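You operate a simulated robot arm through the tools that you are given. There is no shell and no other tool. Be economical: measure what you need, move in short steps, check, and stop when the job is done.

Carry out the task below with a simulated robot arm. There is one attempt and no reset: what you move stays moved.

TASK
Close the blue bench drawer.
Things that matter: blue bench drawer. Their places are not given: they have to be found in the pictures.

It is judged by the outcome, as a careful person would: the job done as asked, and still so three seconds after it is handed in. It fails if anything else is knocked over, pushed out of place, dropped, spilled or broken.

THE ROBOT
A 7-joint arm with a two-finger parallel gripper, fixed in place. Base frame: the origin is at the foot of the arm, x ahead of it, y to its left, z up. Lengths are in m, angles in degrees, forces in N, time in s.
With the tool pointing down near the work surface it reaches from about 0.26 to 0.68 m from the base axis. Its first joint turns from -66.0 to 66.0 degrees. Payload 1.57 kg.
Tool frame: the origin (TCP) lies between the finger pads and is the grasp point; the fingertips stand 0.03 m ahead of it; z points along the fingers, y is the line along which they close. The gripper opens to 0.11 m. The fingers are 0.024 m wide and 0.012 m thick; the gripper's body (0.048 by 0.112 m) begins 0.078 m behind the TCP.
Orientation is told as [roll, pitch, yaw] about the base's x, y, z axes, in that order, counted from this pose: with the fingers straight down and closing along the base's y, the tool's x points along the base's -x, its y along +y and its z along -z.

THE INTERFACE
- The arm moves only by the tool step_arm. Its argument "series" is a list of rows, each a list of 7 numbers: the turn, a rotation vector about the base's x, y, z in degrees, then the shift along the base's x, y, z in m, then the finger opening in m, from 0 to 0.11. In form: [[ax, ay, az, dx, dy, dz, gripper], ...]. A call has 1 to 20 rows; each row is the pose to reach, as a shift and turn from the pose commanded when the call began. A row lasts 0.2 s, in which the tool goes at most 0.05 m and 8.6 degrees; a call with a longer step from one row to the next is refused whole, and so is a gripper value outside its range. A pose out of reach is approached as far as the arm can. The call stops where the force on the tool passes 40 N (or 10 N more than at its start, if that is more) or the arm is blocked; 0.2 s more then pass. The fingers move at their own pace (about 0.108 m/s each) and stop on an object; they squeeze with about 28 N. The grip force told is the motor's: it shows also when the fingers shut on nothing. Time passes only in rows, and 0.2 s behind the last, so rows that repeat a pose let the fingers close. It gives the time, the measured TCP pose, the force on the tool (base axes), the opening and the grip force at its end, in the units of the frame above (readings bear some noise), and new pictures: "views" is both (left out), scene, wrist or none.
- Cameras (640 x 400 px; columns grow to the right, rows downward): "scene" is fixed at [0.1421, -0.3829, 1.3921]; the picture's right is [0.92, -0.39, 0.00], its down [-0.27, -0.63, -0.73] and it looks along [0.29, 0.67, -0.68] (base axes); focal length 280 px, centre (320, 200). "wrist" rides on the gripper at [-0.036, 0, -0.08] in the tool frame; the picture's right is [0.00, -1.00, 0.00], its down [0.97, 0.00, -0.24] and it looks along [0.24, 0.00, 0.97] (tool axes); focal length 218 px, centre (320, 200).
- probe_pixels(camera, pixels): for up to 12 pixels [column, row] of the newest picture of that camera ("zoom" is the newest enlarged one), the place [x, y, z] in the base frame of the surface seen there, good to about 0.002 m. No time passes.
- close_up(camera, box): a new picture of the part [left, top, right, bottom] of that camera's present view, enlarged. No time passes.
- finish_job(): hands the job in; it is judged then, once.

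Work in short steps. Measure before you move; look again where a grasp or a placing could have gone wrong, and mend it. You have 60 turns and 120 pictures in all, the two below and enlarged ones among them. Open the gripper and draw the arm clear of the work before you hand the job in, unless the task says otherwise; then end with one line.

The tools are called after "Emit:" by a JSON object that holds its "api" and its "payload". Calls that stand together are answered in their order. step_arm: Moves the arm, as the interface text tells. Its arguments: {"type":"object","properties":{"series":{"type":"array"},"views":{"type":"string","enum":["both","scene","wrist","none"]}},"required":["series"]} The other tools are called the same way: probe_pixels (camera, pixels) gives the place of the surface under pixels of a picture; close_up (camera, box) takes an enlarged picture of a part of a camera's view; finish_job () hands the job in.

At the start:

```text
time_s: 0.0
position: [0.3902, 0.1727, 1.008]
orientation: [-0.1, -0.1, 0.0]
wrist_force: [0.5, -1.0, 0.4]
grip_width: 0.1102
finger_force: 0.0
```

scene: 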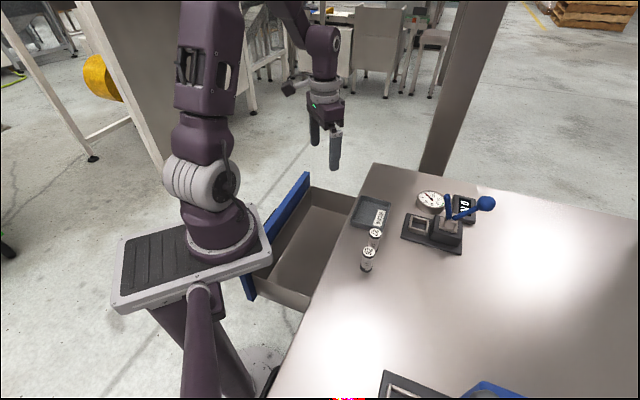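
wrist: 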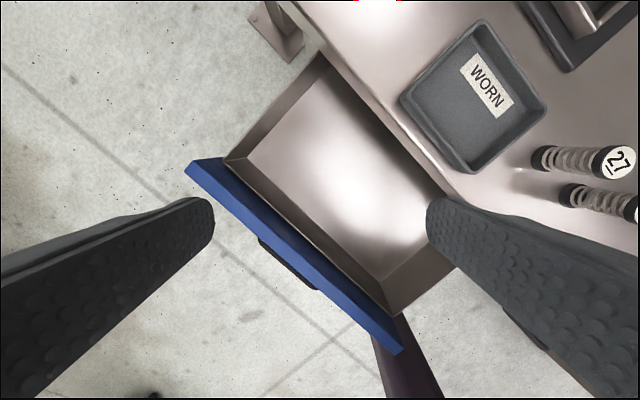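

The drawer is open toward the arm, its blue front running from wrist pixel (190,165) to (400,350). I measure the front, handle and table edge.

Emit:
{"api": "probe_pixels", "payload": {"camera": "wrist", "pixels": [[205, 165], [300, 258], [395, 338], [290, 270], [270, 250], [315, 288], [245, 160], [395, 300], [325, 60], [420, 180], [285, 240], [190, 172]]}}

Emit:
{"api": "probe_pixels", "payload": {"camera": "scene", "pixels": [[305, 177], [275, 235], [250, 280], [248, 295], [375, 170], [320, 290], [300, 300], [310, 200]]}}

Emit:
{"api": "close_up", "payload": {"camera": "wrist", "box": [160, 120, 480, 400]}}

```text
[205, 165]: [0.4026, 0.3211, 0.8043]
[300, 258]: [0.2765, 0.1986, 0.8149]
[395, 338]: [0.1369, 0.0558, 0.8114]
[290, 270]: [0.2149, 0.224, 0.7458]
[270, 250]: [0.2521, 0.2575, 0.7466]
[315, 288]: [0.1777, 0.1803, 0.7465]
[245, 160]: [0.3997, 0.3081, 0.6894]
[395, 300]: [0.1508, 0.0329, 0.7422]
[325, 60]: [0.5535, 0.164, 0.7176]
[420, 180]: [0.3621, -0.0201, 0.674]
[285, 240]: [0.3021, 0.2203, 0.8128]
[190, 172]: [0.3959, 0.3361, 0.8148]
```

```text
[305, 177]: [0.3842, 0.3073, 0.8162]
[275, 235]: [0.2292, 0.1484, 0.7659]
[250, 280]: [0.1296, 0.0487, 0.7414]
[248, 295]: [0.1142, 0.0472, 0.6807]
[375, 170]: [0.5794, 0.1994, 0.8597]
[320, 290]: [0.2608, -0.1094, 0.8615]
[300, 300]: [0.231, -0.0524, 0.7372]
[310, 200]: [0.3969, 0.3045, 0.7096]
```

```text
1.43 times, centred on (320, 260) of wrist
```

zoom: 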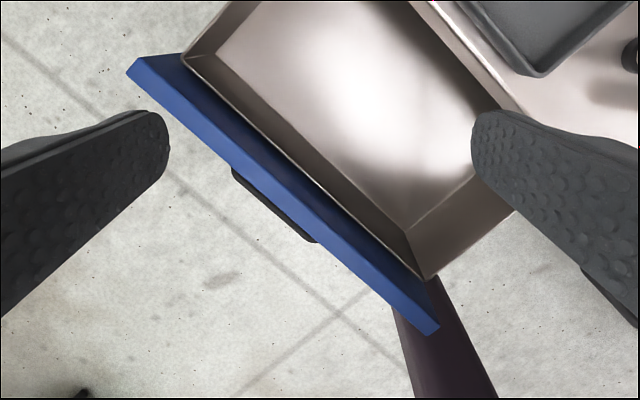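

The front's outer face lies about 0.23 m out from the bench edge and runs at roughly 45°. The handle is at z≈0.747 and the front's top at 0.815. I move high to a spot outside the front and yaw -46° so the fingers line up with it.

Emit:
{"api": "step_arm", "payload": {"series": [[0, 0, -7.7, -0.035, 0.015, 0, 0.05], [0, 0, -15.4, -0.07, 0.03, 0, 0.05], [0, 0, -23, -0.106, 0.045, 0, 0.05], [0, 0, -30.7, -0.141, 0.06, 0, 0.05], [0, 0, -38.4, -0.177, 0.075, 0, 0.05], [0, 0, -46, -0.212, 0.089, 0, 0.05], [0, 0, -46, -0.212, 0.089, 0, 0.05]]}}

```text
time_s: 1.6
position: [0.1785, 0.2596, 1.0099]
orientation: [0.0, 0.0, -46.0]
wrist_force: [0.1, -0.6, -0.3]
grip_width: 0.0501
finger_force: 0.1
```

scene: 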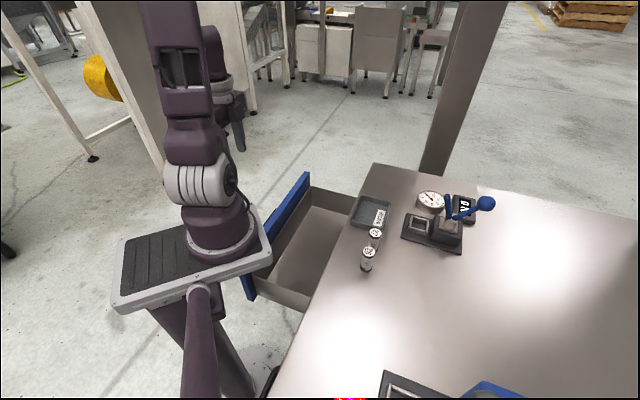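
wrist: 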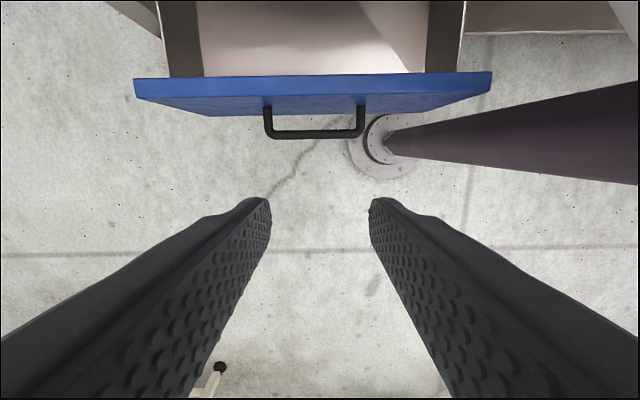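

The front is square in the wrist view, with the handle centred at column 315. I tilt the fingers 30° toward the bench and then descend.

Emit:
{"api": "step_arm", "payload": {"series": [[-5.4, -5.2, 0, 0, 0, 0, 0.05], [-10.8, -10.4, 0, 0, 0, 0, 0.05], [-16.2, -15.6, 0, 0, 0, 0, 0.05], [-21.6, -20.8, 0, 0, 0, 0, 0.05], [-21.6, -20.8, 0, 0, 0, -0.04, 0.05], [-21.6, -20.8, 0, 0, 0, -0.08, 0.05], [-21.6, -20.8, 0, 0, 0, -0.12, 0.05], [-21.6, -20.8, 0, 0, 0, -0.16, 0.05], [-21.6, -20.8, 0, 0, 0, -0.19, 0.05], [-21.6, -20.8, 0, 0, 0, -0.206, 0.05], [-21.6, -20.8, 0, 0, 0, -0.206, 0.05]]}}

```text
time_s: 4.0
position: [0.2988, 0.3169, 0.8901]
orientation: [-0.3, -29.9, -45.8]
wrist_force: [0.2, 0.1, 0.2]
grip_width: 0.0502
finger_force: 0.1
out of reach, approached as far as the arm can: row 3, 4, 5, 6, 7, 8, 9, 10, 11
```

scene: 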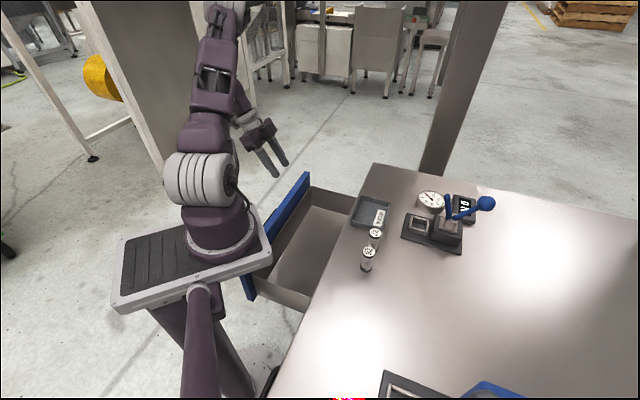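
wrist: 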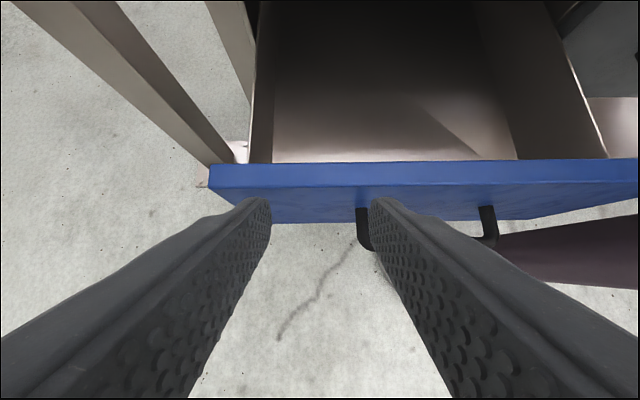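

The first joint's limit stopped the 30° tilt there, and the tool is clear above the front. I reduce the tilt by 15° and shift toward the drawer's centre, staying high.

Emit:
{"api": "step_arm", "payload": {"series": [[5.4, 5.2, 0, -0.015, -0.015, 0, 0.05], [10.8, 10.4, 0, -0.03, -0.03, 0, 0.05], [10.8, 10.4, 0, -0.047, -0.045, 0, 0.05], [10.8, 10.4, 0, -0.047, -0.045, 0, 0.05]]}}

```text
time_s: 5.0
position: [0.2612, 0.276, 0.9029]
orientation: [-0.3, -14.9, -46.0]
wrist_force: [0.0, 0.1, -0.1]
grip_width: 0.0502
finger_force: 0.1
out of reach, approached as far as the arm can: row 3, 4
```

scene: 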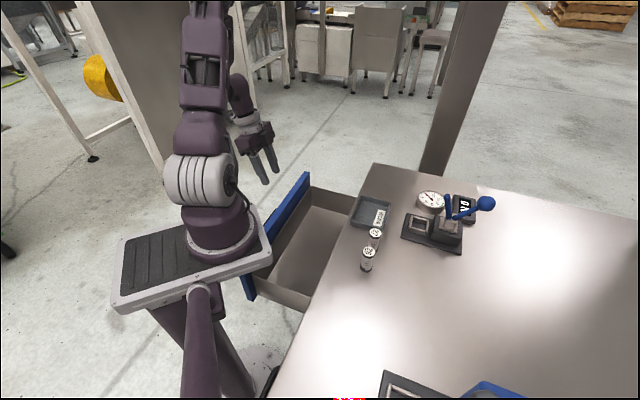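
wrist: 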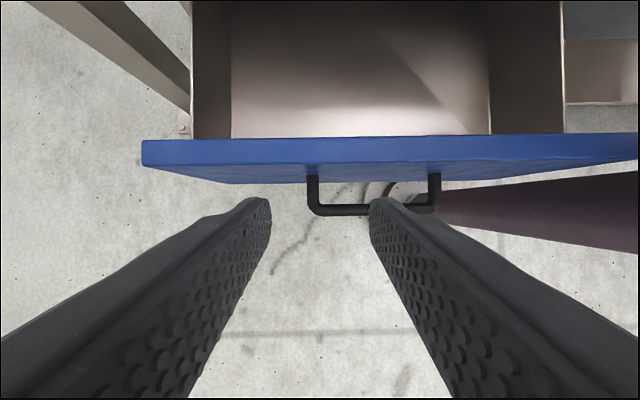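

The tool is at 15° tilt, about 3 cm outside the face. I descend so the fingertips reach z≈0.772, above the handle and below the front's top edge.

Emit:
{"api": "step_arm", "payload": {"series": [[0, 0, 0, 0, 0, -0.03, 0.05], [0, 0, 0, 0, 0, -0.06, 0.05], [0, 0, 0, 0, 0, -0.085, 0.05], [0, 0, 0, 0, 0, -0.102, 0.05], [0, 0, 0, 0, 0, -0.102, 0.05]]}}

```text
time_s: 6.2
position: [0.3036, 0.307, 0.8288]
orientation: [-0.5, -14.9, -46.0]
wrist_force: [-0.5, 0.3, 0.1]
grip_width: 0.0501
finger_force: 0.1
out of reach, approached as far as the arm can: row 1, 2, 3, 4, 5
```

scene: 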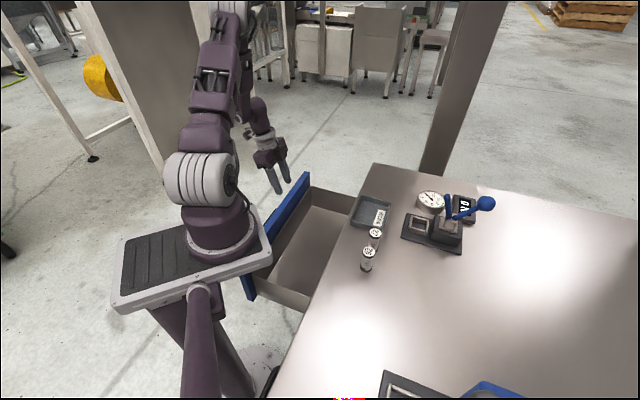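
wrist: 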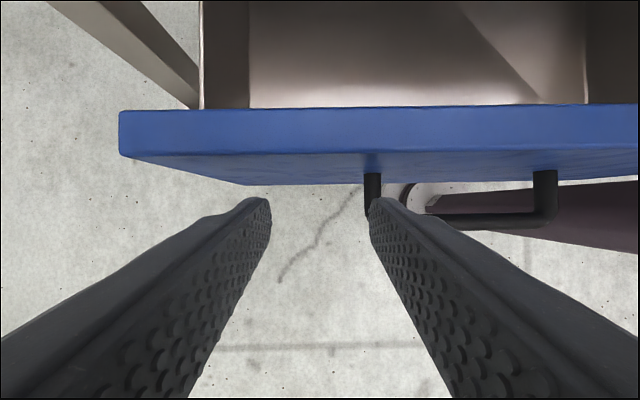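

The inner reach limit moved the tool a bit along the front (t≈0.43, still on the front's left half). I go down another 2.2 cm there.

Emit:
{"api": "step_arm", "payload": {"series": [[0, 0, 0, 0.007, 0.007, -0.012, 0.05], [0, 0, 0, 0.007, 0.007, -0.022, 0.05], [0, 0, 0, 0.007, 0.007, -0.022, 0.05]]}}

```text
time_s: 7.0
position: [0.311, 0.3146, 0.807]
orientation: [-0.4, -14.9, -46.0]
wrist_force: [0.8, 0.3, -0.6]
grip_width: 0.0501
finger_force: 0.1
```

scene: 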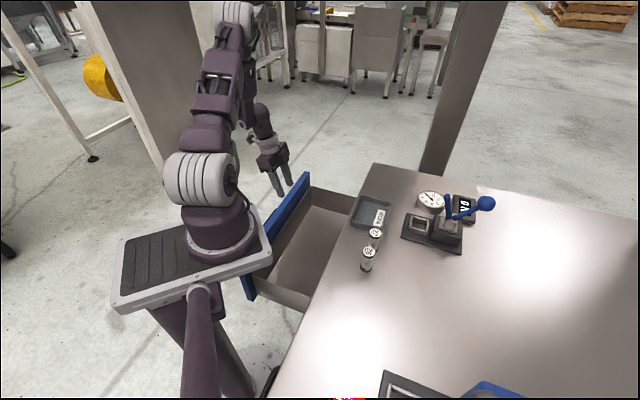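
wrist: 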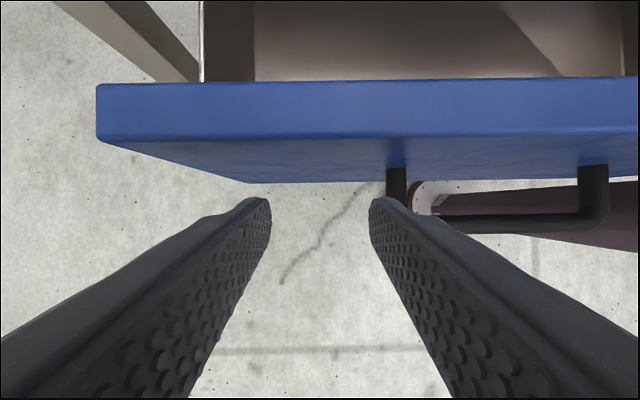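

The fingertips are now at z≈0.778 in front of the face. I push along (0.695, -0.719) for 10 cm at moderate speed.

Emit:
{"api": "step_arm", "payload": {"series": [[0, 0, 0, 0.007, -0.0072, -0.004, 0.05], [0, 0, 0, 0.014, -0.0144, -0.004, 0.05], [0, 0, 0, 0.021, -0.0216, -0.004, 0.05], [0, 0, 0, 0.028, -0.0288, -0.004, 0.05], [0, 0, 0, 0.035, -0.036, -0.004, 0.05], [0, 0, 0, 0.042, -0.0432, -0.004, 0.05], [0, 0, 0, 0.049, -0.0504, -0.004, 0.05], [0, 0, 0, 0.056, -0.0576, -0.004, 0.05], [0, 0, 0, 0.063, -0.0648, -0.004, 0.05], [0, 0, 0, 0.07, -0.072, -0.004, 0.05]]}}

```text
time_s: 9.2
position: [0.3802, 0.2406, 0.802]
orientation: [-0.1, -15.1, -46.0]
wrist_force: [0.3, -0.1, -0.4]
grip_width: 0.0503
finger_force: 0.0
```

scene: 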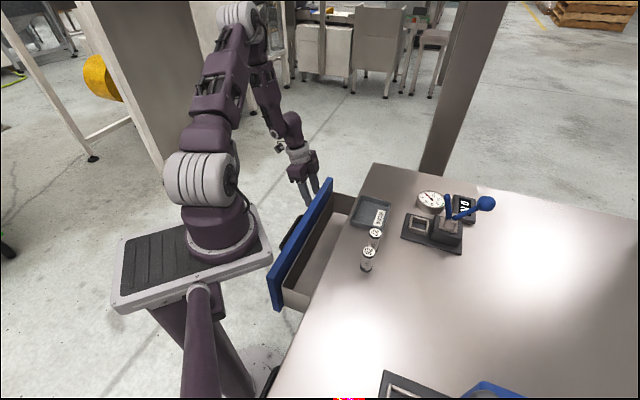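
wrist: 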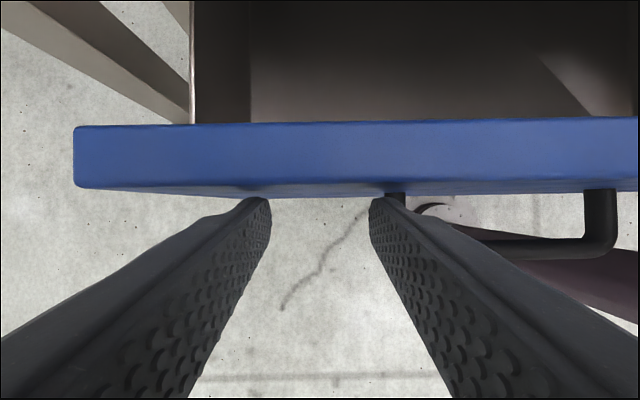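

The drawer slid in about 8 cm with little force. I keep pushing and add 10° of tilt so the gripper leans away from the bench.

Emit:
{"api": "step_arm", "payload": {"series": [[-1.4, -1.4, 0, 0.007, -0.0072, 0, 0.05], [-2.9, -2.8, 0, 0.014, -0.0144, 0, 0.05], [-4.3, -4.2, 0, 0.021, -0.0216, 0, 0.05], [-5.8, -5.6, 0, 0.028, -0.0288, 0, 0.05], [-7.2, -7.0, 0, 0.035, -0.036, 0, 0.05], [-7.2, -7.0, 0, 0.042, -0.0432, 0, 0.05], [-7.2, -7.0, 0, 0.049, -0.0504, 0, 0.05]]}}

```text
time_s: 10.8
position: [0.4361, 0.1954, 0.8046]
orientation: [-0.4, -25.1, -45.9]
wrist_force: [-0.1, 0.1, -0.2]
grip_width: 0.0498
finger_force: 0.0
out of reach, approached as far as the arm can: row 3, 4, 5, 6, 7
```

scene: 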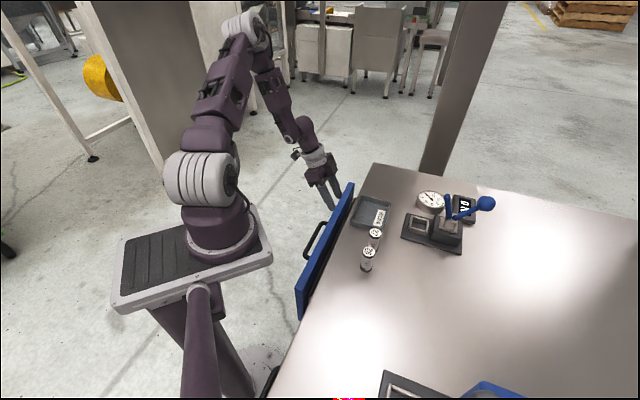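
wrist: 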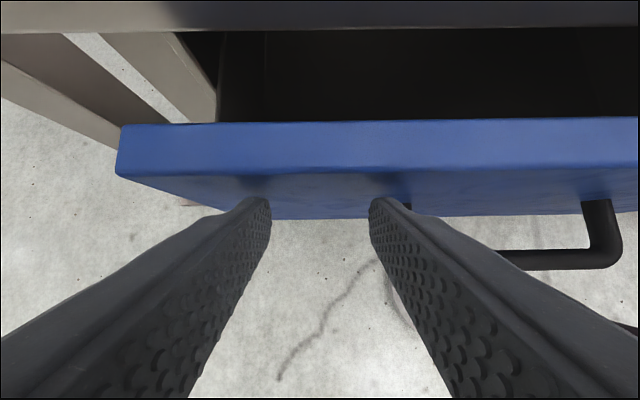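

About 5–6 cm of travel remains (front rows 120–180, bench edge near row 30 in the wrist view). I keep pushing at this tilt until contact stops it.

Emit:
{"api": "step_arm", "payload": {"series": [[0, 0, 0, 0.007, -0.0072, 0, 0.05], [0, 0, 0, 0.014, -0.0144, 0, 0.05], [0, 0, 0, 0.021, -0.0216, 0, 0.05], [0, 0, 0, 0.028, -0.0288, 0, 0.05], [0, 0, 0, 0.034, -0.035, 0, 0.05]]}}

Emit:
{"api": "probe_pixels", "payload": {"camera": "wrist", "pixels": [[320, 10], [320, 25], [320, 100], [320, 130], [320, 160], [320, 185], [150, 140], [560, 130]]}}

```text
time_s: 12.0
position: [0.4699, 0.1612, 0.8064]
orientation: [0.2, -24.9, -46.1]
wrist_force: [0.5, 0.0, -1.1]
grip_width: 0.0501
finger_force: 0.1
```

scene: 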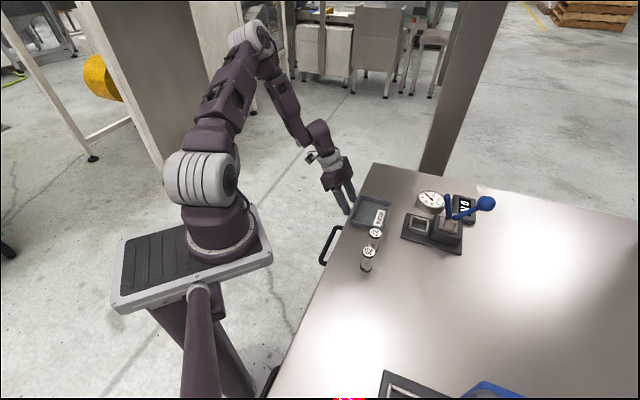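
wrist: 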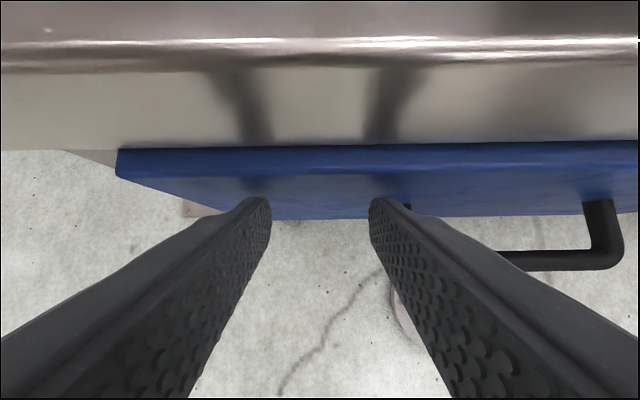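

```text
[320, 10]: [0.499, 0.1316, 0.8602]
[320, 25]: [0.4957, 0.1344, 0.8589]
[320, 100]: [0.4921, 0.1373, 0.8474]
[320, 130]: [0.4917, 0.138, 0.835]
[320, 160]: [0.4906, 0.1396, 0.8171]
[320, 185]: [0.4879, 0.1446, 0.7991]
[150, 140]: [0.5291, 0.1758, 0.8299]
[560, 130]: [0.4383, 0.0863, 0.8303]
```

The face is now within about 1 cm of flush with the bench edge and still moving freely. I push on in small steps until it hits its stop.

Emit:
{"api": "step_arm", "payload": {"series": [[0, 0, 0, 0.004, -0.0041, -0.002, 0.05], [0, 0, 0, 0.008, -0.0083, -0.003, 0.05], [0, 0, 0, 0.012, -0.0124, -0.004, 0.05], [0, 0, 0, 0.016, -0.0166, -0.004, 0.05]]}}

```text
time_s: 13.0
position: [0.4833, 0.1504, 0.7998]
orientation: [0.1, -24.6, -45.3]
wrist_force: [-5.5, 2.5, 1.2]
grip_width: 0.0481
finger_force: 0.0
stopped in row 4: the force on the tool passed its limit (the readings are from after the stop); the commanded pose is now the measured one
```

scene: 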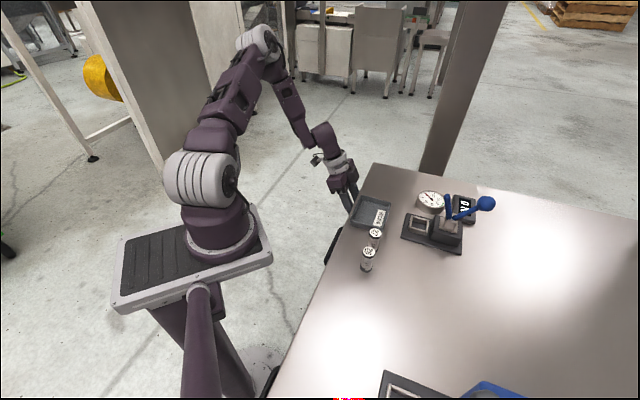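
wrist: 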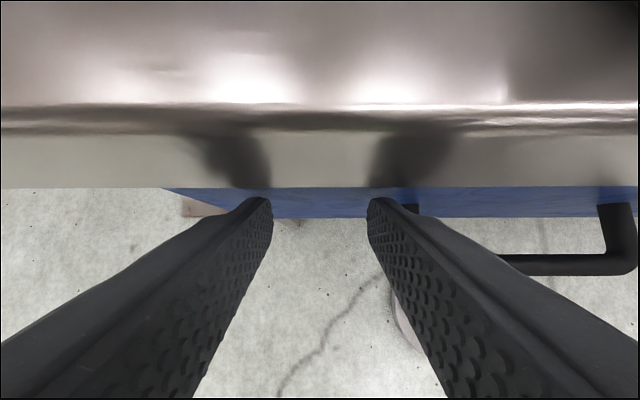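

The force limit stopped the push. I check whether the drawer hit its stop or the fingers hit the bench edge, by measuring the face and the edge.

Emit:
{"api": "probe_pixels", "payload": {"camera": "wrist", "pixels": [[320, 120], [320, 150], [320, 180], [320, 192], [320, 205], [320, 214], [580, 195], [580, 264], [240, 192], [255, 205], [380, 205], [200, 195]]}}

Emit:
{"api": "close_up", "payload": {"camera": "wrist", "box": [160, 100, 480, 300]}}

```text
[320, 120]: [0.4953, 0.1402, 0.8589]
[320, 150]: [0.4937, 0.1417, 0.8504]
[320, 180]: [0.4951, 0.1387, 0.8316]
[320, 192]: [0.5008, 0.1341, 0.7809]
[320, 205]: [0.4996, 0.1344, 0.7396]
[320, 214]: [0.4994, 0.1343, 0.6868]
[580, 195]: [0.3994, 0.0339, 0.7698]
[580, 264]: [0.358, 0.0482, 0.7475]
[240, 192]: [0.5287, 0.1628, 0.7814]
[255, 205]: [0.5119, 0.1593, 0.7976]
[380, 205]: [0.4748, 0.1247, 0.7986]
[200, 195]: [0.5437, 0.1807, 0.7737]
```

```text
2.00 times, centred on (320, 200) of wrist
```

zoom: 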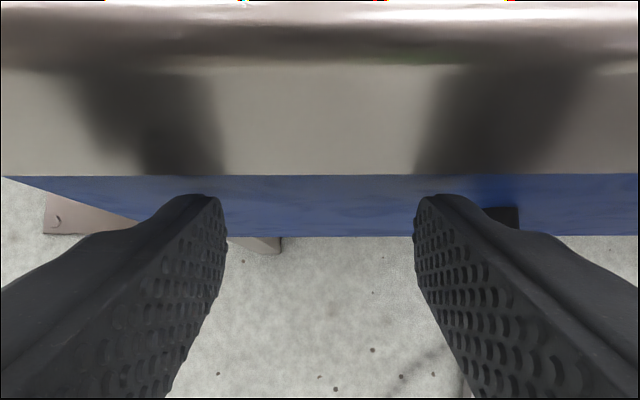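

The face (s≈-0.252) sits about 7 mm behind the bench edge. By geometry the fingers are clear of the slab, so this looks like the drawer's stop. I confirm with one more small push.

Emit:
{"api": "step_arm", "payload": {"series": [[0, 0, 0, 0.002, -0.0021, 0, 0.05], [0, 0, 0, 0.004, -0.0042, 0, 0.05], [0, 0, 0, 0.006, -0.0063, 0, 0.05], [0, 0, 0, 0.008, -0.0083, 0, 0.05]], "views": "wrist"}}

Emit:
{"api": "probe_pixels", "payload": {"camera": "wrist", "pixels": [[320, 192], [320, 205], [580, 195]]}}

```text
time_s: 13.6
position: [0.483, 0.1507, 0.7996]
orientation: [0.4, -24.0, -45.1]
wrist_force: [-3.2, 4.8, 1.6]
grip_width: 0.0488
finger_force: 0.1
stopped in row 2: the force on the tool passed its limit (the readings are from after the stop); the commanded pose is now the measured one
```

wrist: 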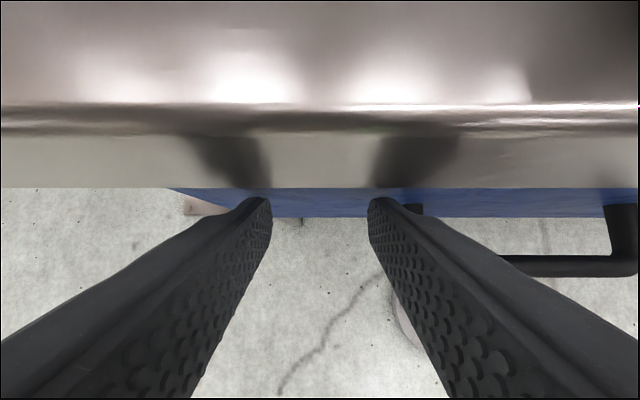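

```text
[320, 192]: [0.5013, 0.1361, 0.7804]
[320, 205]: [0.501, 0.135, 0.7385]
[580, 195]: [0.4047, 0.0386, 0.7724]
```

It is a firm stop: 40 N and no movement. I back straight away from the front, then raise the arm clear.

Emit:
{"api": "step_arm", "payload": {"series": [[0, 0, 0, -0.007, 0.0072, 0, 0.05], [0, 0, 0, -0.02, 0.021, 0, 0.05], [0, 0, 0, -0.035, 0.036, 0, 0.05], [0, 0, 0, -0.035, 0.036, 0.04, 0.05], [0, 0, 0, -0.035, 0.036, 0.08, 0.08], [0, 0, 0, -0.035, 0.036, 0.12, 0.11], [0, 0, 0, -0.035, 0.036, 0.15, 0.11], [0, 0, 0, -0.035, 0.036, 0.15, 0.11]]}}

```text
time_s: 15.4
position: [0.4486, 0.1868, 0.9515]
orientation: [0.3, -24.1, -45.0]
wrist_force: [-0.4, -0.5, 0.1]
grip_width: 0.11
finger_force: 0.1
out of reach, approached as far as the arm can: row 3
```

scene: 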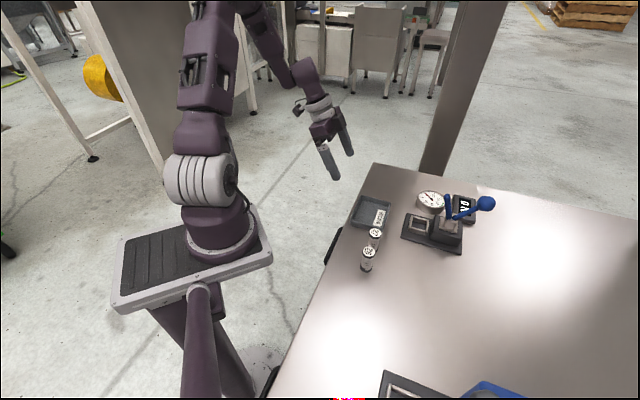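
wrist: 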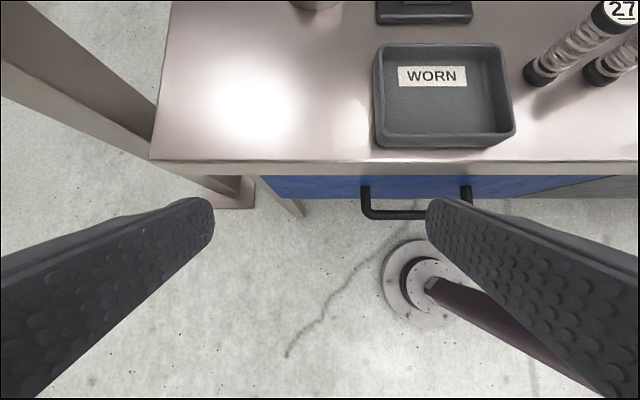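

The arm is clear and the bench items have not moved. I check that the front hasn't rebounded.

Emit:
{"api": "probe_pixels", "payload": {"camera": "wrist", "pixels": [[320, 190], [415, 187], [540, 185], [620, 188], [320, 168]]}}

Emit:
{"api": "close_up", "payload": {"camera": "wrist", "box": [240, 140, 640, 260]}}

```text
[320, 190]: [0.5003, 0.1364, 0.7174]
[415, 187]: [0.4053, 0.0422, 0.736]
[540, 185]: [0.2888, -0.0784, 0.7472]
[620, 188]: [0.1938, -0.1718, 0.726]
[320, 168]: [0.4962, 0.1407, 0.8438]
```

```text
1.60 times, centred on (440, 200) of wrist
```

zoom: 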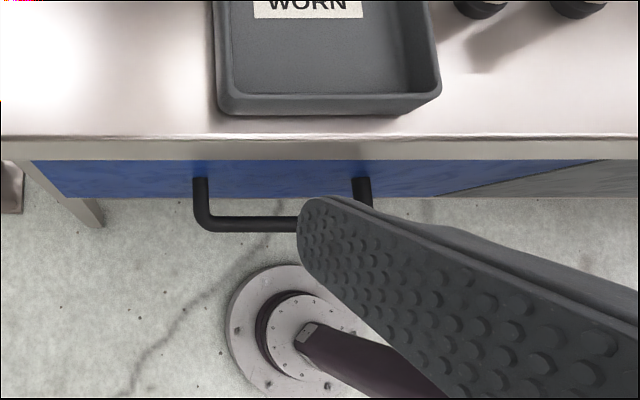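

The blue front is flush with the neighbouring grey panel and has not rebounded, so I hand the job in.

Emit:
{"api": "finish_job", "payload": {}}

```text
The job is handed in.
```

The blue bench drawer is pushed in to its stop and flush with the panel beside it. Nothing else was disturbed, and the arm is clear with the gripper open.
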